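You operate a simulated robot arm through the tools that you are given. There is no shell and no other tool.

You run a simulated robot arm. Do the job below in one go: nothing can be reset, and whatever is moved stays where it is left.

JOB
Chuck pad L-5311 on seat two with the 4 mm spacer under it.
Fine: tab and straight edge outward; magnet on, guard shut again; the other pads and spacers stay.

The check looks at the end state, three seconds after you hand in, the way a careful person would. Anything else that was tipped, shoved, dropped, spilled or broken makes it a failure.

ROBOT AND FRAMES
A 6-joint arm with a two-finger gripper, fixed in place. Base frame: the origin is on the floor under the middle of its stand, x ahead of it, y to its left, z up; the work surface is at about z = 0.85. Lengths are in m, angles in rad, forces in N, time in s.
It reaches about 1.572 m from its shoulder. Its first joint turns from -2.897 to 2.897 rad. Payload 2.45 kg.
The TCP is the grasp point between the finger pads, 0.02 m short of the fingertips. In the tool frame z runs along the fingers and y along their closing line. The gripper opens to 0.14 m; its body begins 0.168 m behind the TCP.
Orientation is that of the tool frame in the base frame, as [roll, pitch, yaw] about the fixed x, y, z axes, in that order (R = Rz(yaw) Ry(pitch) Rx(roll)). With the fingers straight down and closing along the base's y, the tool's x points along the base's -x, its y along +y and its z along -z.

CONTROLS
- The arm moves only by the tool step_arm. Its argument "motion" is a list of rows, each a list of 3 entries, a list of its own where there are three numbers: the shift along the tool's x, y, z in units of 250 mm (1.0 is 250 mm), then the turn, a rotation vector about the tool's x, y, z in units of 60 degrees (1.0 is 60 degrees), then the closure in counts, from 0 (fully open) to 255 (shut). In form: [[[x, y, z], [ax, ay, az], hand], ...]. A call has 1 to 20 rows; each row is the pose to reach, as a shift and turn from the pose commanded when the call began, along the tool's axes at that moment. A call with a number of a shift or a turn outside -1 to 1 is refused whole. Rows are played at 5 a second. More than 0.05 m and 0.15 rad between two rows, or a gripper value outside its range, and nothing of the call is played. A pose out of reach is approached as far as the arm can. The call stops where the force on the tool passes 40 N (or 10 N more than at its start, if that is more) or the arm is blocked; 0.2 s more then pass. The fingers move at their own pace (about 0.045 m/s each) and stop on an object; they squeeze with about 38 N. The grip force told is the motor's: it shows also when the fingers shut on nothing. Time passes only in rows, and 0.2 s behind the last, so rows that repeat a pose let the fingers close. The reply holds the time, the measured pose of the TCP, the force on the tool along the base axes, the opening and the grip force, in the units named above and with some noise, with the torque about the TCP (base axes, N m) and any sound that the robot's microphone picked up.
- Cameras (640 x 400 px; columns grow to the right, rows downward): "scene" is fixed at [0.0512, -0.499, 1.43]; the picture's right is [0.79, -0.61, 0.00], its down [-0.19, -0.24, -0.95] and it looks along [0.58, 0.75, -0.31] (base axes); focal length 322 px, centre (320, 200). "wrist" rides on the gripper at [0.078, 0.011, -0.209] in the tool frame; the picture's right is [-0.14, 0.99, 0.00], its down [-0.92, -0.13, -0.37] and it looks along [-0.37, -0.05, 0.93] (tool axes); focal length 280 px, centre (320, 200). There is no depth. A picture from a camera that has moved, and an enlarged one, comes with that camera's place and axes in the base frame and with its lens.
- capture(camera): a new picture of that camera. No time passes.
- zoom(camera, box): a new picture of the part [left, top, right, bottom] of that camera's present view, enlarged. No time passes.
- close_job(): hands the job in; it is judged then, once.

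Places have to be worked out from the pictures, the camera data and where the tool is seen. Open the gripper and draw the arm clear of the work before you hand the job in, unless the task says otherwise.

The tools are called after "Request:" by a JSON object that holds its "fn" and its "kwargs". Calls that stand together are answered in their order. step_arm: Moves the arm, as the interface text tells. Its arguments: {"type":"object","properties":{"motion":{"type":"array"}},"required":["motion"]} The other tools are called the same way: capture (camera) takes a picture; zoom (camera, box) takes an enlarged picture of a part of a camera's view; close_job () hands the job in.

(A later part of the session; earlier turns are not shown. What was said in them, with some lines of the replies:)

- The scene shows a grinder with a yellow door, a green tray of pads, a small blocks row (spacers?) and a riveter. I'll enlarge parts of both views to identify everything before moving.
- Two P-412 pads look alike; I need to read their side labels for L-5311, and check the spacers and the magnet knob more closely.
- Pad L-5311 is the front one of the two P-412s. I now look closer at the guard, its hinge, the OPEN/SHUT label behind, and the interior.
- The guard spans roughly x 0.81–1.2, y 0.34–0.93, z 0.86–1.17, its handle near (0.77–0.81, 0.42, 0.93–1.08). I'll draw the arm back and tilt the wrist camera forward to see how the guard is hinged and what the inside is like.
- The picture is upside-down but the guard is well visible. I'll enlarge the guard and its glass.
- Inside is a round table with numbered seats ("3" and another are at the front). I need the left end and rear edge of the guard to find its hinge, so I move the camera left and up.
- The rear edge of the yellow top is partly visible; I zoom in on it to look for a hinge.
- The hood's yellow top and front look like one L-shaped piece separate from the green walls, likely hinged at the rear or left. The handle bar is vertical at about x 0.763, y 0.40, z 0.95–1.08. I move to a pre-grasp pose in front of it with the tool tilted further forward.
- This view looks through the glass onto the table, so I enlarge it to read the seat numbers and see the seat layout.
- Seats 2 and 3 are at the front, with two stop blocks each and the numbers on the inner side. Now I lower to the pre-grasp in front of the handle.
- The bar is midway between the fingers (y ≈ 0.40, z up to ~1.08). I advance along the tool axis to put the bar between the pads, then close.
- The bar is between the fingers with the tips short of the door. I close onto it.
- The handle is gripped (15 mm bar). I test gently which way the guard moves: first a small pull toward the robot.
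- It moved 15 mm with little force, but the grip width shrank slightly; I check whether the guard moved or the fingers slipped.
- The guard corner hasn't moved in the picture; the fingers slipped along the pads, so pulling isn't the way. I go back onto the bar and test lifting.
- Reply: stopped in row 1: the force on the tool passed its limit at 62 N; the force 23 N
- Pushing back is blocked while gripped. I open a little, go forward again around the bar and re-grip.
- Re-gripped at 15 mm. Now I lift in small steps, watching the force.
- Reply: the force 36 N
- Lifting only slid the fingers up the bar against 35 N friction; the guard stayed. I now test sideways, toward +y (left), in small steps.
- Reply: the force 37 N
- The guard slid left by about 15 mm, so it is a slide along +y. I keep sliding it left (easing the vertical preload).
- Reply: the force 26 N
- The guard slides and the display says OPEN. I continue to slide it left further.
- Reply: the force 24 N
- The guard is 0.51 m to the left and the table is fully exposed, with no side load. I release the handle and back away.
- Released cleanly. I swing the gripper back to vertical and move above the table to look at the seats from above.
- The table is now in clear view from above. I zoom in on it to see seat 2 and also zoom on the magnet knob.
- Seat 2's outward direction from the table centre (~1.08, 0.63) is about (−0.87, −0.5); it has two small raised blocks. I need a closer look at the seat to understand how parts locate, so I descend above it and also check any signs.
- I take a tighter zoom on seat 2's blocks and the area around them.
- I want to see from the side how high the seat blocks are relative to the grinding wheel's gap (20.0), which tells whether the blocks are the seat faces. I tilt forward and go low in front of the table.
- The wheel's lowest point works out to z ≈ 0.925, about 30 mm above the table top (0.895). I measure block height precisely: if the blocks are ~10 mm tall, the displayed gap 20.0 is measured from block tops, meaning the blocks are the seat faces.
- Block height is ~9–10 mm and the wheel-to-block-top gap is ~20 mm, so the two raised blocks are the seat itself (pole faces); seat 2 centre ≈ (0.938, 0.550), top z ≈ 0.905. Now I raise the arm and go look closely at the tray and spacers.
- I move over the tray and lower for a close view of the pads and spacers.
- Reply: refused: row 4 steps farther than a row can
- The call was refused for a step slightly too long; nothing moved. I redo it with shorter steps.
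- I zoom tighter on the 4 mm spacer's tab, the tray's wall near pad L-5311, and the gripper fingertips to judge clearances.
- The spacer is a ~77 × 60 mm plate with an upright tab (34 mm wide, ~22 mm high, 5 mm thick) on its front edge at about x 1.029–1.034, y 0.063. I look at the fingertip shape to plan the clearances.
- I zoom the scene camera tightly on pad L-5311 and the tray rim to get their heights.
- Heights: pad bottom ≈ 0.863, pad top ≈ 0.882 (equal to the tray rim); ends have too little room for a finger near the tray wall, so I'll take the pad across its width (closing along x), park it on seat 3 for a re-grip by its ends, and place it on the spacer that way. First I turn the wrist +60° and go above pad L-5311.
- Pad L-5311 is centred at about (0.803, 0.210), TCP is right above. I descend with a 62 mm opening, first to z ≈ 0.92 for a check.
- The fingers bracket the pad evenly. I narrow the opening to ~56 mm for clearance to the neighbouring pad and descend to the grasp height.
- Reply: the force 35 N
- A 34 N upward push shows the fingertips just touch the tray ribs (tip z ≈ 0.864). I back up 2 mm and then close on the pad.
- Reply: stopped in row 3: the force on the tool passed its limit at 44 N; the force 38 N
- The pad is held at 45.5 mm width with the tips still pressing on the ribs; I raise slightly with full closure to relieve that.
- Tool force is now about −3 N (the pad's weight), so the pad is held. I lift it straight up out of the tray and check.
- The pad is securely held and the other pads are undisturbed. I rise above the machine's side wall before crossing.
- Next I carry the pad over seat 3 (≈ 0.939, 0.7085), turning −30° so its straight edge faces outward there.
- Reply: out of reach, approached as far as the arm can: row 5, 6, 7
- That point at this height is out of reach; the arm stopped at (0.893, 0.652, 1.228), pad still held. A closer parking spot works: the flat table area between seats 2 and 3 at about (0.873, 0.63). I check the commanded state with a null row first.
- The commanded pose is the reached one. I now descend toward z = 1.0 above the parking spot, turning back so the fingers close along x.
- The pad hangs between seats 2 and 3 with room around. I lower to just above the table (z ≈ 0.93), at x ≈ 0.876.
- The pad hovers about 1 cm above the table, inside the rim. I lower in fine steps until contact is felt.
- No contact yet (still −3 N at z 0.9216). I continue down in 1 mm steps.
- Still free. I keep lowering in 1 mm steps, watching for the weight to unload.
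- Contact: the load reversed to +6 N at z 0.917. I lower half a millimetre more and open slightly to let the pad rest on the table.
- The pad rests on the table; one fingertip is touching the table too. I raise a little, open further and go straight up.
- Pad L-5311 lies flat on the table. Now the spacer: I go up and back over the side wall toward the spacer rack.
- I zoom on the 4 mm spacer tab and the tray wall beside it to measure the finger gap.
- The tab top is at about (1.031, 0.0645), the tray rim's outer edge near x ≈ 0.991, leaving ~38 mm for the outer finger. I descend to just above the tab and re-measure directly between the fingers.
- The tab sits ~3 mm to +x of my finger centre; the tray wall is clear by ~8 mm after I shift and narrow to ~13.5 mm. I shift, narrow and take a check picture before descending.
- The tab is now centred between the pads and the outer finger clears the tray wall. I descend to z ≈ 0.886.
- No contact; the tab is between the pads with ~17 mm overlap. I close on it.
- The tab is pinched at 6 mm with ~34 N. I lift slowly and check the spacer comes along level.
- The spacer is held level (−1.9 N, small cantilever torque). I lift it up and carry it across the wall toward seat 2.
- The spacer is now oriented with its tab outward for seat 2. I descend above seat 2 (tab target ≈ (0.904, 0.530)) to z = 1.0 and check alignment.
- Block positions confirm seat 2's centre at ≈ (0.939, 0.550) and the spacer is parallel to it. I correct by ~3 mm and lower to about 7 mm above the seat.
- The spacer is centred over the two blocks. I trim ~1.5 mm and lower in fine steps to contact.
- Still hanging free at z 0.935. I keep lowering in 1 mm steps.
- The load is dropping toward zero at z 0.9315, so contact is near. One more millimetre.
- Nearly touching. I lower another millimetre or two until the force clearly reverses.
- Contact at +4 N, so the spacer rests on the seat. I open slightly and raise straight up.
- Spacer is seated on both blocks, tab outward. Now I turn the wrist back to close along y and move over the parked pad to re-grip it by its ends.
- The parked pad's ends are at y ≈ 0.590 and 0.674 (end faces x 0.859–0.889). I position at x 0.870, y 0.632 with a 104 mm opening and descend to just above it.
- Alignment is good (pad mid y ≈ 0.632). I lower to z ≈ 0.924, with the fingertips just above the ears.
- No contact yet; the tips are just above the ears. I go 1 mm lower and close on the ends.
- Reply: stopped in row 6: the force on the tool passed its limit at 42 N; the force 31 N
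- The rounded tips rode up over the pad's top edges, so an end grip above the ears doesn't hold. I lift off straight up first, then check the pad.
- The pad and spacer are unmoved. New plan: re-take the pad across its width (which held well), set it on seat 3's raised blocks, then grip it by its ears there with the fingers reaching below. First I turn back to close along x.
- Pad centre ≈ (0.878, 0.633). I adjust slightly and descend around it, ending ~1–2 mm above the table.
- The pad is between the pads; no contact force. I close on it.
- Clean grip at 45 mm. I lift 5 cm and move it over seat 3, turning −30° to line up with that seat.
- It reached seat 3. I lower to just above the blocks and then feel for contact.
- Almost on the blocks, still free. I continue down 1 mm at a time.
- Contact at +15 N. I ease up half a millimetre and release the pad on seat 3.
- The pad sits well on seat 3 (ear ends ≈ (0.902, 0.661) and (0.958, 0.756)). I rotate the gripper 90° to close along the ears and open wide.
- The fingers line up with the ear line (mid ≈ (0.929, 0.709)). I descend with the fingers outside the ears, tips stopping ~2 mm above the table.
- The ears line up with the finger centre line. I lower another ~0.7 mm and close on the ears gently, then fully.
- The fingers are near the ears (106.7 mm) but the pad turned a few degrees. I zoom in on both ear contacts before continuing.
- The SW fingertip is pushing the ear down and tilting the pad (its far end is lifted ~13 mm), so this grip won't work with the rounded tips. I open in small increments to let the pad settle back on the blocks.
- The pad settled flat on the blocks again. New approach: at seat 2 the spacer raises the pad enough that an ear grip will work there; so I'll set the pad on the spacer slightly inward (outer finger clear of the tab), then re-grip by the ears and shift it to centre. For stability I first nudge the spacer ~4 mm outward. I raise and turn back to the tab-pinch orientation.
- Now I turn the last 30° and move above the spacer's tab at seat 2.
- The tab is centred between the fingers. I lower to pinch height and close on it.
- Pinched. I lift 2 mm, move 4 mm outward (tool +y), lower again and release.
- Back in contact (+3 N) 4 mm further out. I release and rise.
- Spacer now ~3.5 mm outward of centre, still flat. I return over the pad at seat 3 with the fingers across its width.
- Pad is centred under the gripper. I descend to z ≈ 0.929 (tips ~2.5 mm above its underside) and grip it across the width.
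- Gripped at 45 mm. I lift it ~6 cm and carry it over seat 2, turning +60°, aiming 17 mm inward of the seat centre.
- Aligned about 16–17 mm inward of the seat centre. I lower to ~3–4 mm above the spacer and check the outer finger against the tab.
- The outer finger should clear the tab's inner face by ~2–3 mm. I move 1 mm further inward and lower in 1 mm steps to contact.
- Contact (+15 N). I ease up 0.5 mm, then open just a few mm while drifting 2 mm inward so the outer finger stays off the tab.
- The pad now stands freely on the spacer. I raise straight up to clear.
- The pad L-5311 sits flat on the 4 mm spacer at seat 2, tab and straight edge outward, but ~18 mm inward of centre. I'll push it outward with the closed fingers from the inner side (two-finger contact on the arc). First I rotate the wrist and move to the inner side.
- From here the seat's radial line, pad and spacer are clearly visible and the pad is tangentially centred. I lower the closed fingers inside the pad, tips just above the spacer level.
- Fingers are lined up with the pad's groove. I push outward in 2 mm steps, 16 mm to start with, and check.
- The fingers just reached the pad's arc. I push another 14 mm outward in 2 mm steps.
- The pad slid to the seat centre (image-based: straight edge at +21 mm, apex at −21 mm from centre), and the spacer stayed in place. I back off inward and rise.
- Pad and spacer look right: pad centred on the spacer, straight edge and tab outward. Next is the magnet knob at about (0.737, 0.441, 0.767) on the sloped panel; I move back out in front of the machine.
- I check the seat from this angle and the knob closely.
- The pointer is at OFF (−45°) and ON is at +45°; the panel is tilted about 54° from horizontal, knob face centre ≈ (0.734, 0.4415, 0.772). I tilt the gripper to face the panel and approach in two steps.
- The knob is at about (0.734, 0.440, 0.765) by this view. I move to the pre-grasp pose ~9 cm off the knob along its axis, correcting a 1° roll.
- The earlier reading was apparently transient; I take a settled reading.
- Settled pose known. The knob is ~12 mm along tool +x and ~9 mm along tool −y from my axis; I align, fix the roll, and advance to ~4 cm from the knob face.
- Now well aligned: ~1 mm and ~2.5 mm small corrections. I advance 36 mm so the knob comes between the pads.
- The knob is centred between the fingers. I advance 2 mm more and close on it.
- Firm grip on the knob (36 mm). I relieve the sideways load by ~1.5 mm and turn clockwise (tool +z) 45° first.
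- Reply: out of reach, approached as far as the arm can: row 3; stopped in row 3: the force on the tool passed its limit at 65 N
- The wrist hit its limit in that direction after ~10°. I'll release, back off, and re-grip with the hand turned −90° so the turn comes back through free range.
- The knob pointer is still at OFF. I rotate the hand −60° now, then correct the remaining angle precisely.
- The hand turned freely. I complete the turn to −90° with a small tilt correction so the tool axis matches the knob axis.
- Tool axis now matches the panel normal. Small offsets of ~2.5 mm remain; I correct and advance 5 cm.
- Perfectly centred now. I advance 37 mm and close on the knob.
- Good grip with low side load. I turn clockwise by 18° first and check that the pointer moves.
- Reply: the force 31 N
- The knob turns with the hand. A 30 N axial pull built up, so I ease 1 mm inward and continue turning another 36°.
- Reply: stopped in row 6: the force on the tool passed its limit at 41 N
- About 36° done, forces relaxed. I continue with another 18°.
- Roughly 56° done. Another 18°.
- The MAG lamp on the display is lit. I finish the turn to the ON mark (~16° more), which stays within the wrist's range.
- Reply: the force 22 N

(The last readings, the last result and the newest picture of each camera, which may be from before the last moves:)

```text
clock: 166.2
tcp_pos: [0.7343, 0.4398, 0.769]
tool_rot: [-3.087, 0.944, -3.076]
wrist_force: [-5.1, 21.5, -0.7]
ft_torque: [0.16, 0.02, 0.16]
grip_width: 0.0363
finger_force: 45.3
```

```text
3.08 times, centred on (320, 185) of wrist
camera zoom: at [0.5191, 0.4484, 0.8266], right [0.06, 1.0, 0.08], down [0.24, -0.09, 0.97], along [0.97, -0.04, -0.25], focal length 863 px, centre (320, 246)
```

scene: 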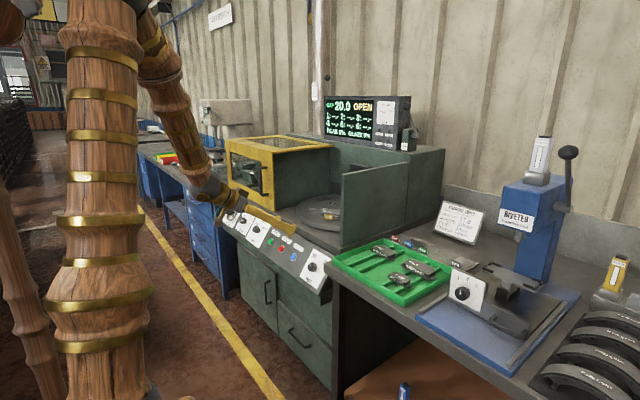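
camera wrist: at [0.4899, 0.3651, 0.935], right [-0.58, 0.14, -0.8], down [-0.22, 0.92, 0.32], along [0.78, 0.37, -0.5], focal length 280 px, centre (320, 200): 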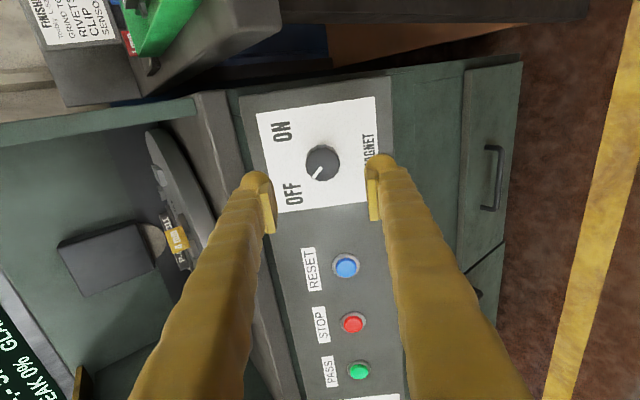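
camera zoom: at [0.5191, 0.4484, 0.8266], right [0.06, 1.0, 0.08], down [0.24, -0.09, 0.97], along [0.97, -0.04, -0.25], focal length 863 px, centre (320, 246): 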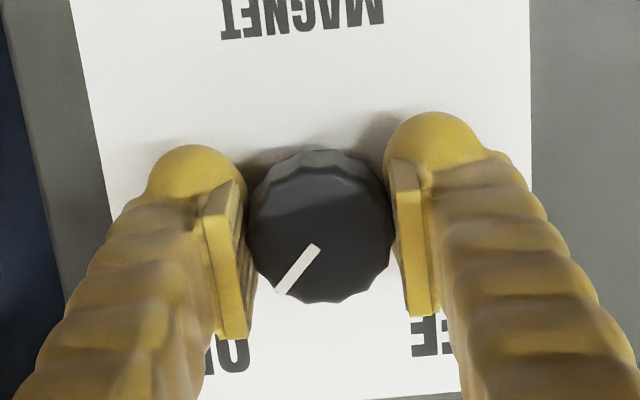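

The pointer is now at the ON mark (~43°). I release the knob and back straight off.

Request:
{"fn": "step_arm", "kwargs": {"motion": [[[0, 0, 0], [0, 0, 0], 210], [[0, 0, 0], [0, 0, 0], 170], [[0, 0, 0], [0, 0, 0], 135], [[0, 0, 0], [0, 0, 0], 110], [[0, 0, 0], [0, 0, 0], 110], [[0, 0, -0.06], [0, 0, 0], 110], [[0, 0, -0.16], [0, 0, 0], 110], [[0, 0, -0.3], [0, 0, 0], 110], [[0, 0, -0.46], [0, 0, 0], 110]]}}

Request:
{"fn": "capture", "kwargs": {"camera": "wrist"}}

Request:
{"fn": "capture", "kwargs": {"camera": "scene"}}

Request:
{"fn": "zoom", "kwargs": {"camera": "scene", "box": [290, 190, 350, 285]}}

Request:
{"fn": "zoom", "kwargs": {"camera": "scene", "box": [320, 85, 420, 155]}}

```text
clock: 168.2
tcp_pos: [0.6404, 0.437, 0.8353]
tool_rot: [-3.088, 0.943, -3.075]
wrist_force: [-0.3, -0.8, 0.6]
ft_torque: [-0.05, 0.0, 0.0]
grip_width: 0.0796
finger_force: 0.1
```

```text
taken
camera wrist: at [0.4255, 0.446, 0.8932], right [0.06, 1.0, 0.08], down [0.24, -0.09, 0.97], along [0.97, -0.04, -0.25], focal length 280 px, centre (320, 200)
```

wrist: 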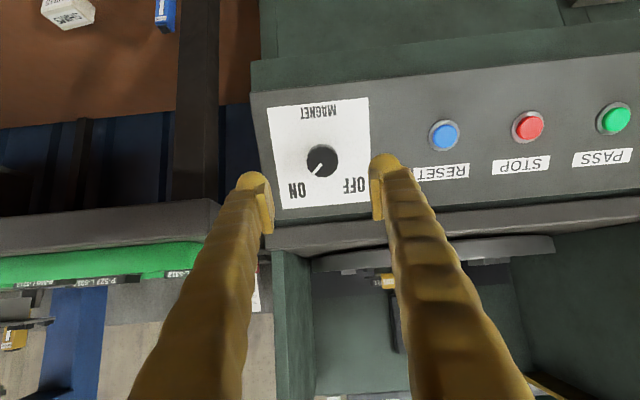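

```text
taken
```

scene: 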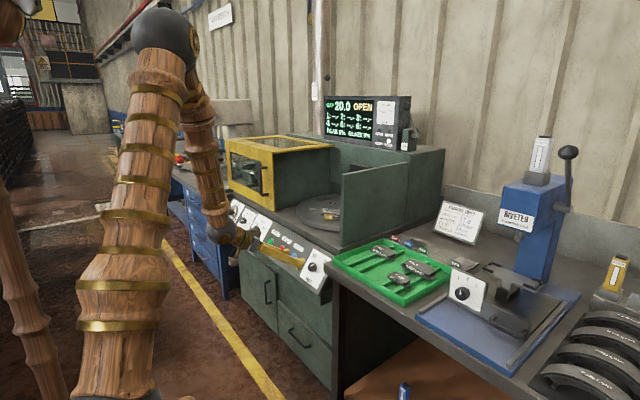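

```text
4.21 times, centred on (320, 238) of scene
camera zoom: at [0.0512, -0.499, 1.43], right [0.79, -0.61, 0.0], down [-0.19, -0.24, -0.95], along [0.58, 0.75, -0.31], focal length 1358 px, centre (320, 42)
```

zoom: 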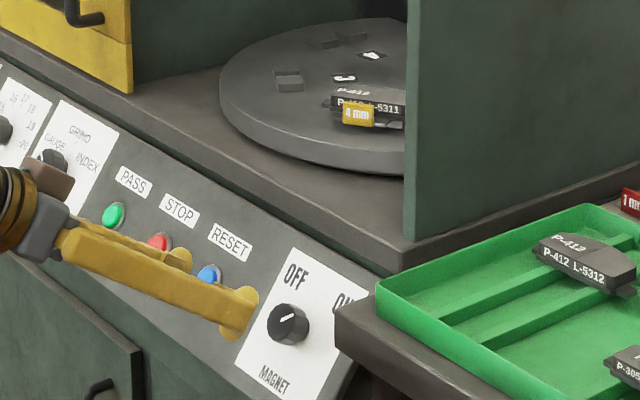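

```text
5.71 times, centred on (370, 120) of scene
camera zoom: at [0.0512, -0.499, 1.43], right [0.79, -0.61, 0.0], down [-0.19, -0.24, -0.95], along [0.58, 0.75, -0.31], focal length 1842 px, centre (34, 657)
```

zoom: 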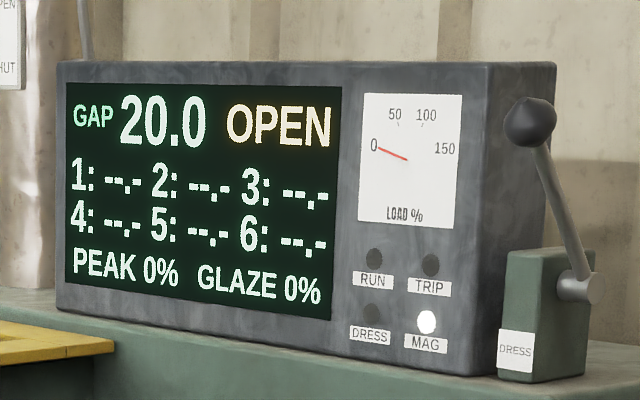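

Magnet is ON (lamp lit, pointer at ON) and everything else in the tray is untouched. Now I head back to the guard handle at about (0.763, 0.91, 1.03), restoring the forward-tilted orientation.

Request:
{"fn": "step_arm", "kwargs": {"motion": [[[-0.087, 0.063, -0.111], [0, -0.0165, 0.0062], 110], [[-0.174, 0.127, -0.221], [0, -0.033, 0.0124], 110], [[-0.261, 0.19, -0.332], [0, -0.05, 0.0187], 110], [[-0.348, 0.253, -0.443], [0, -0.066, 0.0249], 110], [[-0.435, 0.317, -0.553], [0, -0.083, 0.0311], 110], [[-0.522, 0.38, -0.664], [0, -0.0993, 0.0373], 110], [[-0.522, 0.38, -0.664], [0, -0.0993, 0.0373], 110], [[-0.522, 0.38, -0.664], [0, -0.0993, 0.0373], 110]]}}

```text
clock: 170.0
tcp_pos: [0.5805, 0.539, 1.0379]
tool_rot: [3.137, 1.05, 3.141]
wrist_force: [-0.4, 0.1, 0.1]
ft_torque: [-0.02, 0.01, 0.01]
grip_width: 0.0799
finger_force: 0.0
```

Orientation restored. I move left in two steps to the pre-grasp in front of the handle.

Request:
{"fn": "step_arm", "kwargs": {"motion": [[[-0.033, 0.143, -0.019], [0, 0, 0], 110], [[-0.066, 0.286, -0.038], [0, 0, 0], 110], [[-0.099, 0.429, -0.057], [0, 0, 0], 110], [[-0.133, 0.571, -0.076], [0, 0, 0], 110], [[-0.166, 0.714, -0.095], [0, 0, 0], 110], [[-0.199, 0.857, -0.114], [0, 0, 0], 110], [[-0.232, 1.0, -0.133], [0, 0, 0], 110]]}}

Request:
{"fn": "step_arm", "kwargs": {"motion": [[[-0.025, 0.116, 0.043], [0, 0, 0], 110], [[-0.05, 0.232, 0.087], [0, 0, 0], 110], [[-0.075, 0.348, 0.13], [0, 0, 0], 110], [[-0.0995, 0.464, 0.1735], [0, 0, 0], 110], [[-0.0995, 0.464, 0.1735], [0, 0, 0], 110]]}}

Request:
{"fn": "capture", "kwargs": {"camera": "wrist"}}

Request:
{"fn": "zoom", "kwargs": {"camera": "scene", "box": [200, 120, 360, 240]}}

```text
clock: 171.6
tcp_pos: [0.5811, 0.7902, 1.1034]
tool_rot: [3.139, 1.049, -3.141]
wrist_force: [0.3, 0.4, -0.6]
ft_torque: [0.01, 0.04, 0.0]
grip_width: 0.0799
finger_force: 0.0
```

```text
clock: 172.8
tcp_pos: [0.629, 0.9049, 1.1035]
tool_rot: [3.138, 1.048, 3.139]
wrist_force: [-0.3, -0.4, -0.4]
ft_torque: [0.01, 0.02, 0.01]
grip_width: 0.0796
finger_force: 0.0
```

```text
taken
camera wrist: at [0.41, 0.9159, 1.1385], right [0.07, 0.99, 0.12], down [0.14, -0.13, 0.98], along [0.99, -0.05, -0.15], focal length 280 px, centre (320, 200)
```

wrist: 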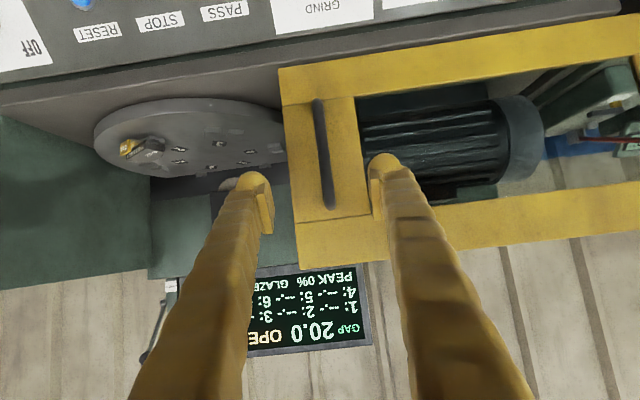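

```text
3.33 times, centred on (280, 180) of scene
camera zoom: at [0.0512, -0.499, 1.43], right [0.79, -0.61, 0.0], down [-0.19, -0.24, -0.95], along [0.58, 0.75, -0.31], focal length 1075 px, centre (453, 267)
```

zoom: 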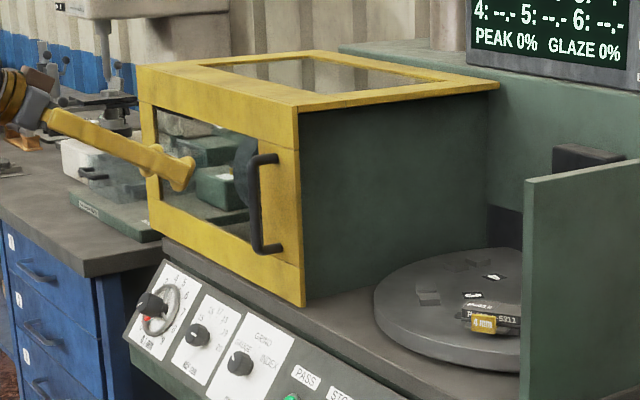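

The handle bar is right ahead (y ≈ 0.909). I advance around it and close.

Request:
{"fn": "step_arm", "kwargs": {"motion": [[[-0.003, 0.005, 0.14], [0, 0, 0], 110], [[-0.007, 0.01, 0.28], [0, 0, 0], 110], [[-0.011, 0.017, 0.42], [0, 0, 0], 110], [[-0.015, 0.017, 0.54], [0, 0, 0], 110], [[-0.017, 0.017, 0.615], [0, 0, 0], 110], [[-0.017, 0.017, 0.615], [0, 0, 0], 110]]}}

Request:
{"fn": "capture", "kwargs": {"camera": "wrist"}}

```text
clock: 174.2
tcp_pos: [0.7685, 0.9095, 1.0304]
tool_rot: [3.138, 1.047, 3.139]
wrist_force: [0.5, -0.9, 0.3]
ft_torque: [0.0, -0.01, -0.02]
grip_width: 0.0797
finger_force: 0.0
```

```text
taken
camera wrist: at [0.548, 0.9206, 1.0654], right [0.07, 0.99, 0.12], down [0.14, -0.13, 0.98], along [0.99, -0.05, -0.15], focal length 280 px, centre (320, 200)
```

wrist: 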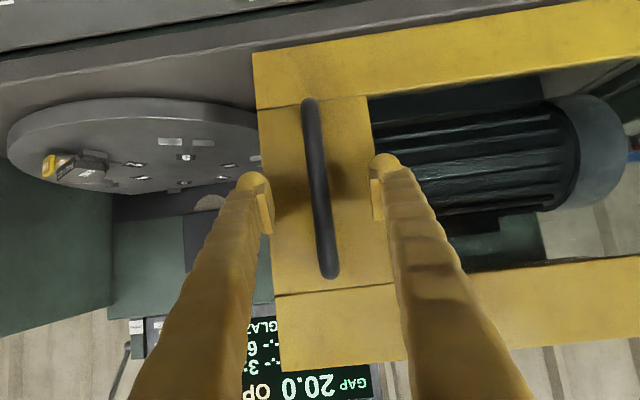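

The bar is between the fingers. I close on it.

Request:
{"fn": "step_arm", "kwargs": {"motion": [[[0, 0, 0], [0, 0, 0], 160], [[0, 0, 0], [0, 0, 0], 210], [[0, 0, 0], [0, 0, 0], 255], [[0, 0, 0], [0, 0, 0], 255], [[0, 0, 0], [0, 0, 0], 255], [[0, 0, 0], [0, 0, 0], 255]]}}

```text
clock: 175.6
tcp_pos: [0.7673, 0.9091, 1.0315]
tool_rot: [3.138, 1.048, 3.139]
wrist_force: [0.1, 2.4, 0.4]
ft_torque: [0.03, 0.03, 0.01]
grip_width: 0.0143
finger_force: 40.4
```

Gripped (14 mm). I slide the guard back to the right, first 25 cm.

Request:
{"fn": "step_arm", "kwargs": {"motion": [[[0, -0.08, 0], [0, 0, 0], 255], [[0, -0.18, 0], [0, 0, 0], 255], [[0, -0.28, 0], [0, 0, 0], 255], [[0, -0.38, 0], [0, 0, 0], 255], [[0, -0.48, 0], [0, 0, 0], 255], [[0, -0.58, 0], [0, 0, 0], 255], [[0, -0.68, 0], [0, 0, 0], 255], [[0, -0.78, 0], [0, 0, 0], 255], [[0, -0.88, 0], [0, 0, 0], 255], [[0, -0.98, 0], [0, 0, 0], 255]]}}

Request:
{"fn": "capture", "kwargs": {"camera": "scene"}}

```text
clock: 177.8
tcp_pos: [0.7668, 0.6652, 1.0297]
tool_rot: [3.139, 1.049, 3.139]
wrist_force: [13.4, -1.6, 12.7]
ft_torque: [-0.02, -0.16, -0.04]
grip_width: 0.0147
finger_force: 40.4
```

```text
taken
```

scene: 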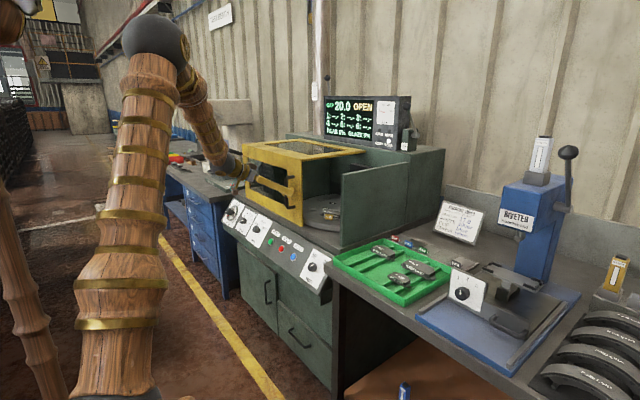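

The guard slides smoothly. I continue another 24 cm and slow down toward the end.

Request:
{"fn": "step_arm", "kwargs": {"motion": [[[0, -0.1, 0], [0, 0, 0], 255], [[0, -0.2, 0], [0, 0, 0], 255], [[0, -0.3, 0], [0, 0, 0], 255], [[0, -0.4, 0], [0, 0, 0], 255], [[0, -0.5, 0], [0, 0, 0], 255], [[0, -0.6, 0], [0, 0, 0], 255], [[0, -0.7, 0], [0, 0, 0], 255], [[0, -0.8, 0], [0, 0, 0], 255], [[0, -0.88, 0], [0, 0, 0], 255], [[0, -0.94, 0], [0, 0, 0], 255], [[0, -0.98, 0], [0, 0, 0], 255]]}}

Request:
{"fn": "capture", "kwargs": {"camera": "scene"}}

Request:
{"fn": "zoom", "kwargs": {"camera": "scene", "box": [240, 90, 420, 260]}}

```text
clock: 178.5
tcp_pos: [0.7674, 0.6162, 1.0313]
tool_rot: [3.141, 1.048, -3.141]
wrist_force: [9.4, 1.6, -5.6]
ft_torque: [0.04, -0.16, 0.01]
grip_width: 0.0145
finger_force: 41.0
stopped in row 3: the force on the tool passed its limit at 43 N (the readings are from after the stop); the commanded pose is now the measured one
```

```text
taken
```

scene: 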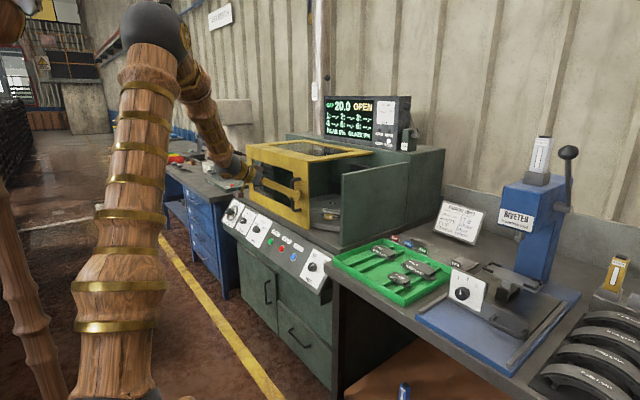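

```text
2.35 times, centred on (330, 175) of scene
camera zoom: at [0.0512, -0.499, 1.43], right [0.79, -0.61, 0.0], down [-0.19, -0.24, -0.95], along [0.58, 0.75, -0.31], focal length 759 px, centre (296, 259)
```

zoom: 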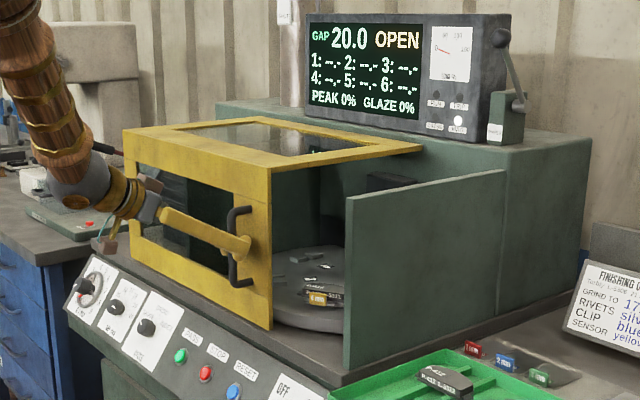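

It stopped on a brief 43 N peak (row 3), readings after are small; probably stick-slip of the slide plus preload. I relieve the x/z preload slightly and continue more gently.

Request:
{"fn": "step_arm", "kwargs": {"motion": [[[0.0, -0.02, 0.0], [0, 0, 0], 255], [[0.0, -0.05, 0.0], [0, 0, 0], 255], [[0.0, -0.09, 0.0], [0, 0, 0], 255], [[0.0, -0.13, 0.0], [0, 0, 0], 255]]}}

Request:
{"fn": "zoom", "kwargs": {"camera": "scene", "box": [270, 150, 370, 230]}}

Request:
{"fn": "capture", "kwargs": {"camera": "wrist"}}

```text
clock: 179.5
tcp_pos: [0.768, 0.5815, 1.0292]
tool_rot: [-3.141, 1.049, 3.14]
wrist_force: [23.0, -0.8, -3.0]
ft_torque: [0.02, -0.32, -0.01]
grip_width: 0.0147
finger_force: 40.6
```

```text
5.00 times, centred on (320, 190) of scene
camera zoom: at [0.0512, -0.499, 1.43], right [0.79, -0.61, 0.0], down [-0.19, -0.24, -0.95], along [0.58, 0.75, -0.31], focal length 1612 px, centre (320, 250)
```

zoom: 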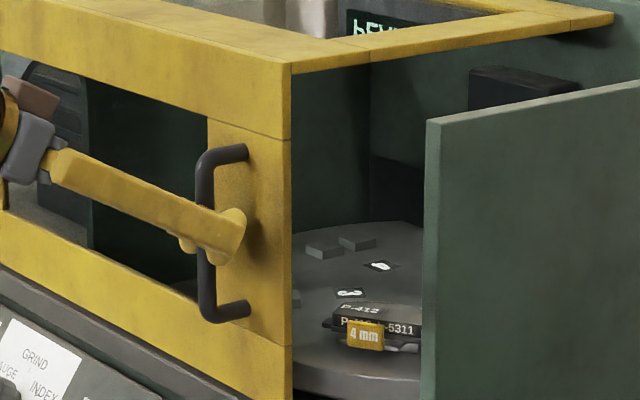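

```text
taken
camera wrist: at [0.5477, 0.5933, 1.0651], right [0.07, 0.99, 0.12], down [0.14, -0.13, 0.98], along [0.99, -0.05, -0.15], focal length 280 px, centre (320, 200)
```

wrist: 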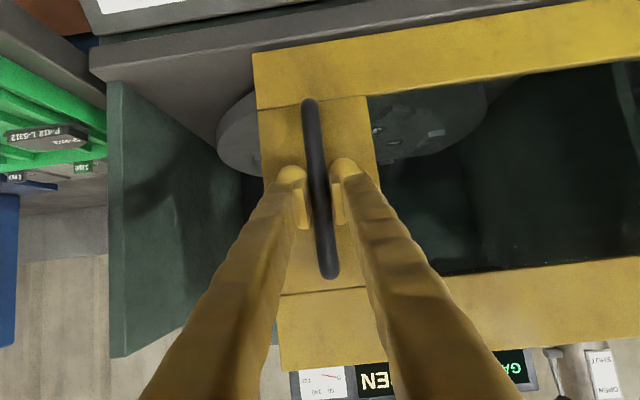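

It moves fine; I relieve the +x pull by 2 mm and keep sliding in smaller steps.

Request:
{"fn": "step_arm", "kwargs": {"motion": [[[-0.004, 0.0, 0.007], [0, 0, 0], 255], [[-0.004, -0.04, 0.007], [0, 0, 0], 255], [[-0.004, -0.1, 0.007], [0, 0, 0], 255], [[-0.004, -0.16, 0.007], [0, 0, 0], 255], [[-0.004, -0.22, 0.007], [0, 0, 0], 255], [[-0.004, -0.28, 0.007], [0, 0, 0], 255], [[-0.004, -0.34, 0.007], [0, 0, 0], 255], [[-0.004, -0.4, 0.007], [0, 0, 0], 255], [[-0.004, -0.45, 0.007], [0, 0, 0], 255]]}}

Request:
{"fn": "zoom", "kwargs": {"camera": "scene", "box": [250, 120, 410, 250]}}

```text
clock: 181.5
tcp_pos: [0.77, 0.4709, 1.0295]
tool_rot: [3.14, 1.048, -3.142]
wrist_force: [-12.2, -2.3, 0.1]
ft_torque: [-0.02, 0.28, 0.0]
grip_width: 0.0135
finger_force: 39.4
```

```text
3.08 times, centred on (330, 185) of scene
camera zoom: at [0.0512, -0.499, 1.43], right [0.79, -0.61, 0.0], down [-0.19, -0.24, -0.95], along [0.58, 0.75, -0.31], focal length 992 px, centre (289, 246)
```

zoom: 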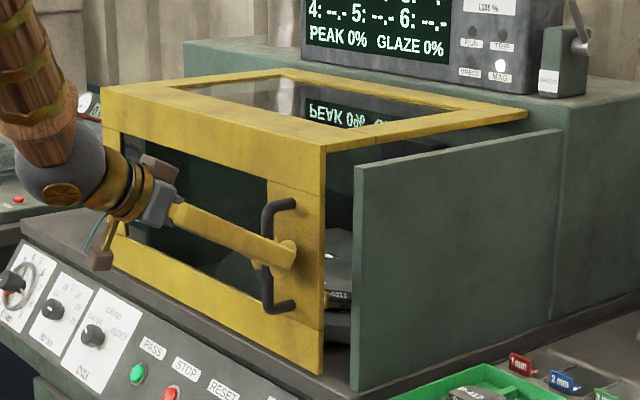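

Nearly closed, 7 cm to go. I slide the last part slowly and feel for the stop.

Request:
{"fn": "step_arm", "kwargs": {"motion": [[[0.002, -0.04, -0.003], [0, 0, 0], 255], [[0.002, -0.09, -0.003], [0, 0, 0], 255], [[0.002, -0.14, -0.003], [0, 0, 0], 255], [[0.002, -0.18, -0.003], [0, 0, 0], 255], [[0.002, -0.21, -0.003], [0, 0, 0], 255], [[0.002, -0.23, -0.003], [0, 0, 0], 255], [[0.002, -0.25, -0.003], [0, 0, 0], 255], [[0.002, -0.265, -0.003], [0, 0, 0], 255]]}}

Request:
{"fn": "zoom", "kwargs": {"camera": "scene", "box": [250, 90, 430, 250]}}

```text
clock: 181.9
tcp_pos: [0.7703, 0.4587, 1.0293]
tool_rot: [3.141, 1.051, 3.139]
wrist_force: [15.8, -1.8, -7.3]
ft_torque: [-0.03, -0.18, -0.02]
grip_width: 0.0134
finger_force: 40.0
stopped in row 2: the force on the tool passed its limit at 47 N (the readings are from after the stop); the commanded pose is now the measured one
```

```text
2.50 times, centred on (340, 170) of scene
camera zoom: at [0.0512, -0.499, 1.43], right [0.79, -0.61, 0.0], down [-0.19, -0.24, -0.95], along [0.58, 0.75, -0.31], focal length 806 px, centre (270, 275)
```

zoom: 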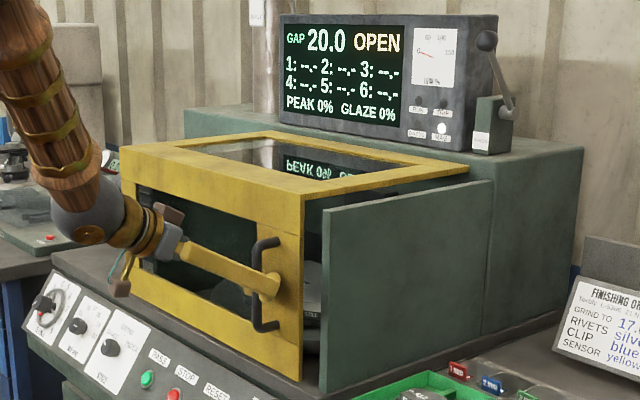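

Gripping builds preload in x/z. I loosen the fingers to ~3 cm and simply push the bar with the left finger for the rest.

Request:
{"fn": "step_arm", "kwargs": {"motion": [[[0, 0, 0], [0, 0, 0], 215], [[0, 0, 0], [0, 0, 0], 205], [[0, 0, 0], [0, 0, 0], 205], [[0, -0.02, 0], [0, 0, 0], 205], [[0, -0.05, 0], [0, 0, 0], 205], [[0, -0.09, 0], [0, 0, 0], 205], [[0, -0.13, 0], [0, 0, 0], 205], [[0, -0.17, 0], [0, 0, 0], 205], [[0, -0.2, 0], [0, 0, 0], 205]]}}

Request:
{"fn": "zoom", "kwargs": {"camera": "scene", "box": [250, 90, 430, 250]}}

Request:
{"fn": "capture", "kwargs": {"camera": "wrist"}}

```text
clock: 183.9
tcp_pos: [0.7695, 0.4085, 1.0302]
tool_rot: [-3.142, 1.05, 3.142]
wrist_force: [0.0, 1.0, -0.5]
ft_torque: [0.0, 0.0, -0.03]
grip_width: 0.0279
finger_force: 0.2
```

```text
2.50 times, centred on (340, 170) of scene
camera zoom: at [0.0512, -0.499, 1.43], right [0.79, -0.61, 0.0], down [-0.19, -0.24, -0.95], along [0.58, 0.75, -0.31], focal length 806 px, centre (270, 275)
```

zoom: 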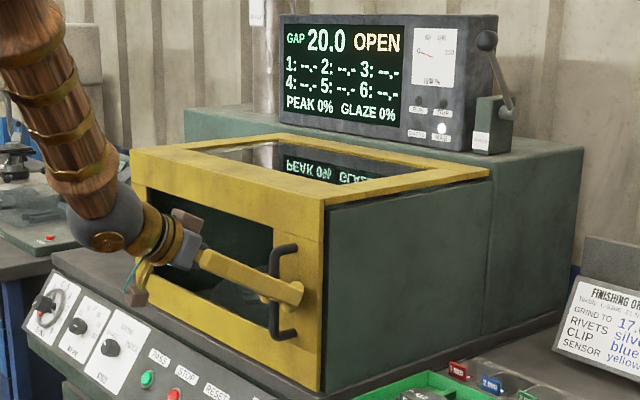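

```text
taken
camera wrist: at [0.5497, 0.4198, 1.0649], right [0.07, 0.99, 0.12], down [0.14, -0.13, 0.98], along [0.99, -0.05, -0.15], focal length 280 px, centre (320, 200)
```

wrist: 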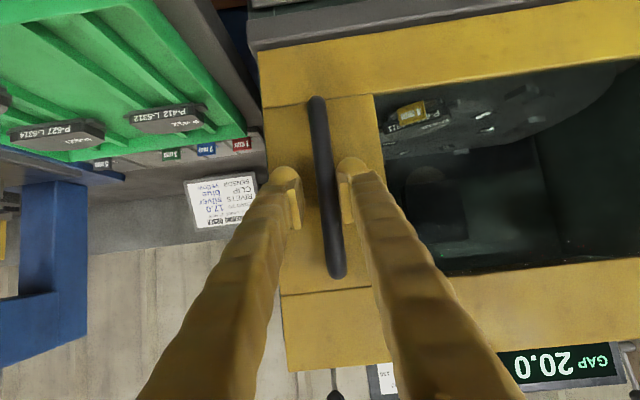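

The push works with no preload; bar is at y ≈ 0.415, display still OPEN. I push the remaining ~1.5 cm in small steps until the stop.

Request:
{"fn": "step_arm", "kwargs": {"motion": [[[0, -0.015, 0], [0, 0, 0], 205], [[0, -0.03, 0], [0, 0, 0], 205], [[0, -0.042, 0], [0, 0, 0], 205], [[0, -0.052, 0], [0, 0, 0], 205], [[0, -0.06, 0], [0, 0, 0], 205], [[0, -0.066, 0], [0, 0, 0], 205]]}}

Request:
{"fn": "zoom", "kwargs": {"camera": "scene", "box": [250, 90, 430, 250]}}

```text
clock: 185.3
tcp_pos: [0.7691, 0.3926, 1.0303]
tool_rot: [3.141, 1.048, 3.14]
wrist_force: [2.9, 4.1, -1.8]
ft_torque: [0.03, -0.03, -0.02]
grip_width: 0.0302
finger_force: 2.1
```

```text
2.50 times, centred on (340, 170) of scene
camera zoom: at [0.0512, -0.499, 1.43], right [0.79, -0.61, 0.0], down [-0.19, -0.24, -0.95], along [0.58, 0.75, -0.31], focal length 806 px, centre (270, 275)
```

zoom: 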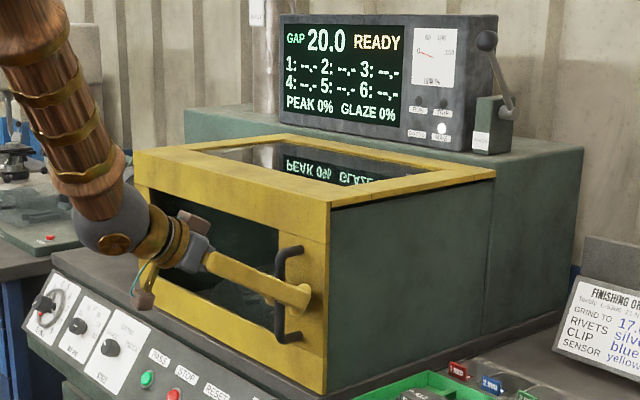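

Display reads READY with the MAG lamp lit: guard shut. I back the finger off the bar by a few mm, open, and retreat.

Request:
{"fn": "step_arm", "kwargs": {"motion": [[[0, 0.02, 0], [0, 0, 0], 205], [[0, 0.026, 0], [0, 0, 0], 170], [[0, 0.026, 0], [0, 0, 0], 130], [[0, 0.026, 0], [0, 0, 0], 110], [[0, 0.026, 0], [0, 0, 0], 100], [[0, 0.026, -0.08], [0, 0, 0], 100], [[0, 0.026, -0.2], [0, 0, 0], 100], [[0, 0.026, -0.35], [0, 0, 0], 100], [[0, 0.026, -0.52], [0, 0, 0], 100], [[0, 0.026, -0.68], [0, 0, 0], 100]]}}

Request:
{"fn": "capture", "kwargs": {"camera": "scene"}}

Request:
{"fn": "capture", "kwargs": {"camera": "wrist"}}

Request:
{"fn": "zoom", "kwargs": {"camera": "scene", "box": [250, 90, 430, 250]}}

```text
clock: 187.5
tcp_pos: [0.6206, 0.3977, 1.1146]
tool_rot: [-3.141, 1.05, -3.14]
wrist_force: [-0.4, -0.2, -0.3]
ft_torque: [-0.02, 0.02, 0.01]
grip_width: 0.0849
finger_force: 0.1
```

```text
taken
```

scene: 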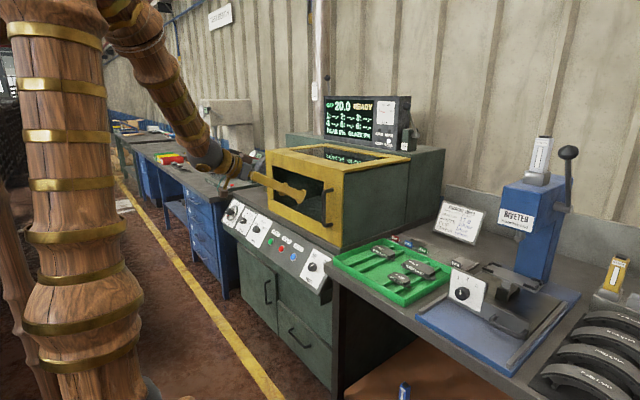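

```text
taken
camera wrist: at [0.401, 0.4096, 1.1503], right [0.07, 0.99, 0.12], down [0.14, -0.13, 0.98], along [0.99, -0.05, -0.15], focal length 280 px, centre (320, 200)
```

wrist: 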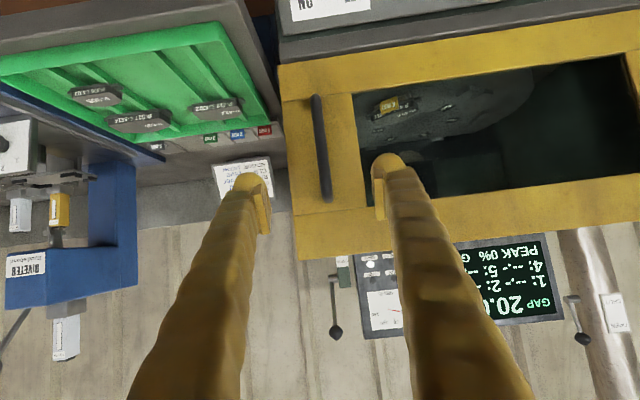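

```text
2.50 times, centred on (340, 170) of scene
camera zoom: at [0.0512, -0.499, 1.43], right [0.79, -0.61, 0.0], down [-0.19, -0.24, -0.95], along [0.58, 0.75, -0.31], focal length 806 px, centre (270, 275)
```

zoom: 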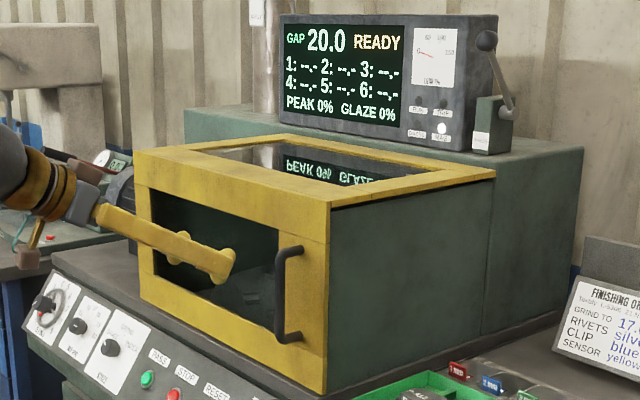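

Guard is fully shut. I raise the arm clear and look down through the glass to verify the seat, plus check tray, spacers and knob.

Request:
{"fn": "step_arm", "kwargs": {"motion": [[[-0.1, -0.028, -0.077], [0, 0.07, 0], 60], [[-0.2, -0.057, -0.155], [0, 0.143, 0], 30], [[-0.3, -0.086, -0.232], [0, 0.214, 0], 0], [[-0.4, -0.114, -0.31], [0, 0.286, 0], 0], [[-0.5, -0.143, -0.387], [0, 0.357, 0], 0], [[-0.6, -0.171, -0.465], [0, 0.429, 0], 0], [[-0.704, -0.2, -0.542], [0, 0.5, 0], 0], [[-0.704, -0.2, -0.542], [0, 0.5, 0], 0]]}}

Request:
{"fn": "capture", "kwargs": {"camera": "wrist"}}

Request:
{"fn": "zoom", "kwargs": {"camera": "wrist", "box": [330, 60, 530, 190]}}

Request:
{"fn": "zoom", "kwargs": {"camera": "scene", "box": [280, 220, 480, 320]}}

Request:
{"fn": "zoom", "kwargs": {"camera": "scene", "box": [130, 90, 300, 200]}}

```text
clock: 189.3
tcp_pos: [0.5905, 0.3498, 1.3339]
tool_rot: [-3.142, 0.525, 3.142]
wrist_force: [-0.5, -0.3, -0.2]
ft_torque: [0.0, -0.01, 0.01]
grip_width: 0.1401
finger_force: 0.1
```

```text
taken
camera wrist: at [0.4184, 0.3616, 1.4749], right [0.12, 0.99, 0.07], down [0.61, -0.13, 0.78], along [0.78, -0.05, -0.62], focal length 280 px, centre (320, 200)
```

wrist: 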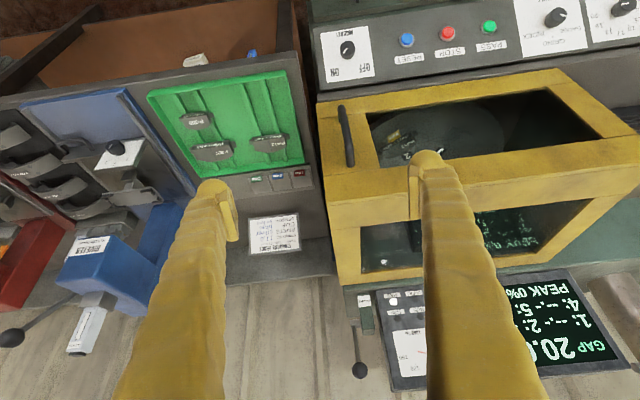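

```text
3.08 times, centred on (430, 125) of wrist
camera zoom: at [0.4184, 0.3616, 1.4749], right [0.12, 0.99, 0.07], down [0.61, -0.13, 0.78], along [0.78, -0.05, -0.62], focal length 863 px, centre (-18, 431)
```

zoom: 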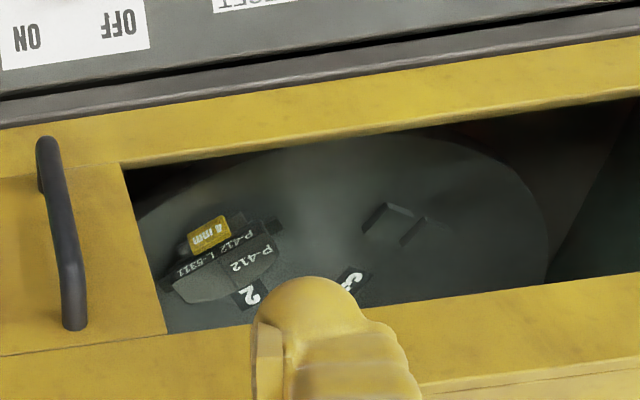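

```text
3.20 times, centred on (380, 270) of scene
camera zoom: at [0.0512, -0.499, 1.43], right [0.79, -0.61, 0.0], down [-0.19, -0.24, -0.95], along [0.58, 0.75, -0.31], focal length 1032 px, centre (128, -24)
```

zoom: 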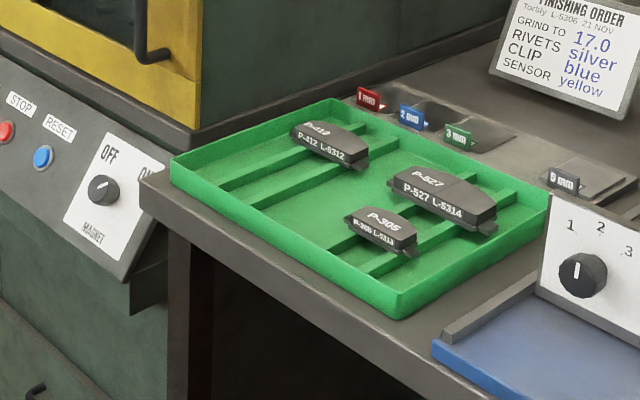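

```text
3.64 times, centred on (215, 145) of scene
camera zoom: at [0.0512, -0.499, 1.43], right [0.79, -0.61, 0.0], down [-0.19, -0.24, -0.95], along [0.58, 0.75, -0.31], focal length 1172 px, centre (702, 400)
```

zoom: 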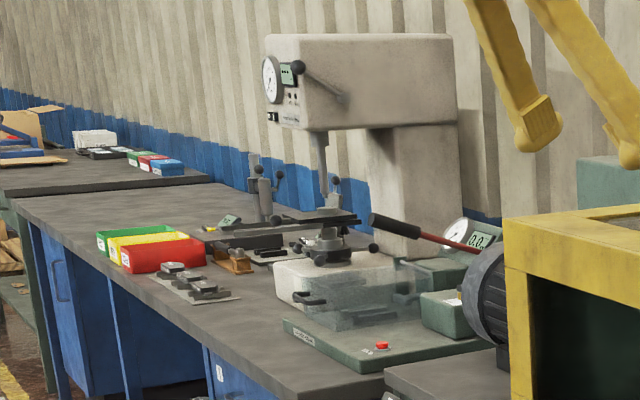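

I verify the knob's pointer and the MAG lamp once more, and the pad from another zoom.

Request:
{"fn": "zoom", "kwargs": {"camera": "wrist", "box": [310, 20, 390, 90]}}

Request:
{"fn": "zoom", "kwargs": {"camera": "scene", "box": [290, 245, 340, 285]}}

Request:
{"fn": "zoom", "kwargs": {"camera": "wrist", "box": [370, 120, 440, 170]}}

Request:
{"fn": "zoom", "kwargs": {"camera": "scene", "box": [320, 85, 420, 155]}}

```text
5.71 times, centred on (350, 55) of wrist
camera zoom: at [0.4184, 0.3616, 1.4749], right [0.12, 0.99, 0.07], down [0.61, -0.13, 0.78], along [0.78, -0.05, -0.62], focal length 1602 px, centre (149, 1029)
```

zoom: 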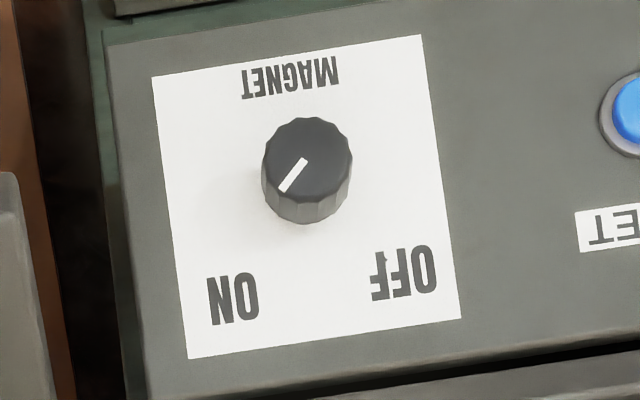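

```text
10.00 times, centred on (315, 265) of scene
camera zoom: at [0.0512, -0.499, 1.43], right [0.79, -0.61, 0.0], down [-0.19, -0.24, -0.95], along [0.58, 0.75, -0.31], focal length 3224 px, centre (370, -450)
```

zoom: 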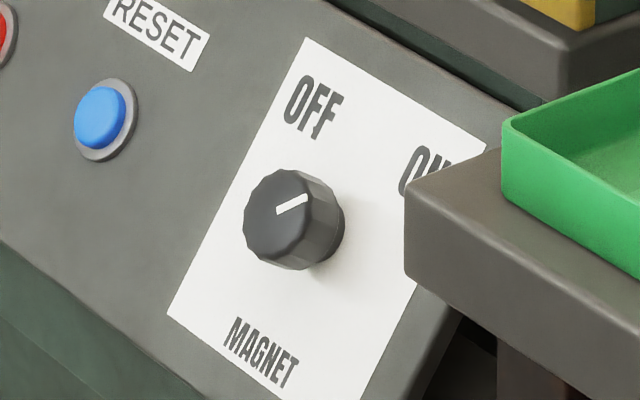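

```text
8.00 times, centred on (405, 145) of wrist
camera zoom: at [0.4184, 0.3616, 1.4749], right [0.12, 0.99, 0.07], down [0.61, -0.13, 0.78], along [0.78, -0.05, -0.62], focal length 2243 px, centre (-360, 640)
```

zoom: 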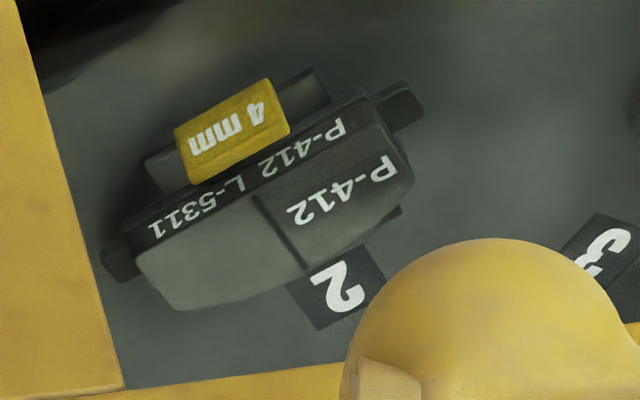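

```text
5.71 times, centred on (370, 120) of scene
camera zoom: at [0.0512, -0.499, 1.43], right [0.79, -0.61, 0.0], down [-0.19, -0.24, -0.95], along [0.58, 0.75, -0.31], focal length 1842 px, centre (34, 657)
```

zoom: 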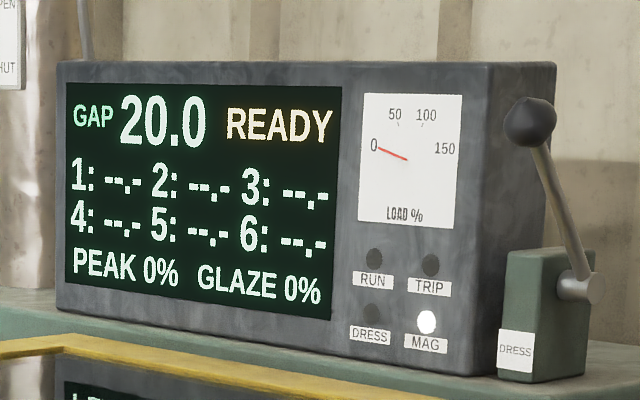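

All is verified: pad L-5311 lies on the 4 mm spacer at seat 2 with tab and straight edge outward, the magnet is ON (lamp lit), and the guard is shut (READY). The other pads and spacers are in place, and the gripper is open and clear, so I hand the job in.

Request:
{"fn": "close_job", "kwargs": {}}

```text
The job is handed in.
```

The job is handed in: pad L-5311 is on seat two with the 4 mm spacer under it, the magnet is on and the guard is shut. The display reads READY with the MAG lamp lit. I have no result from the check yet.

- **Pad and spacer:** the tab and the straight edge both face outward. The pad is centred on the seat to within about 3 mm. The spacer sits about 3.5 mm outward of centre.
- **How it got there:** I set the pad down twice on the way, once on the flat of the table and once on seat three. The last 15 mm or so was a push with closed fingers to slide it outward on the spacer.
- **Handling:** one trial grip by the ears tilted the pad on seat three. It settled flat again, and I saw no damage in the pictures.
- **Everything else:** the other three pads, the other four spacers and the rest of the bench look unmoved. The gripper is open and the arm is clear.
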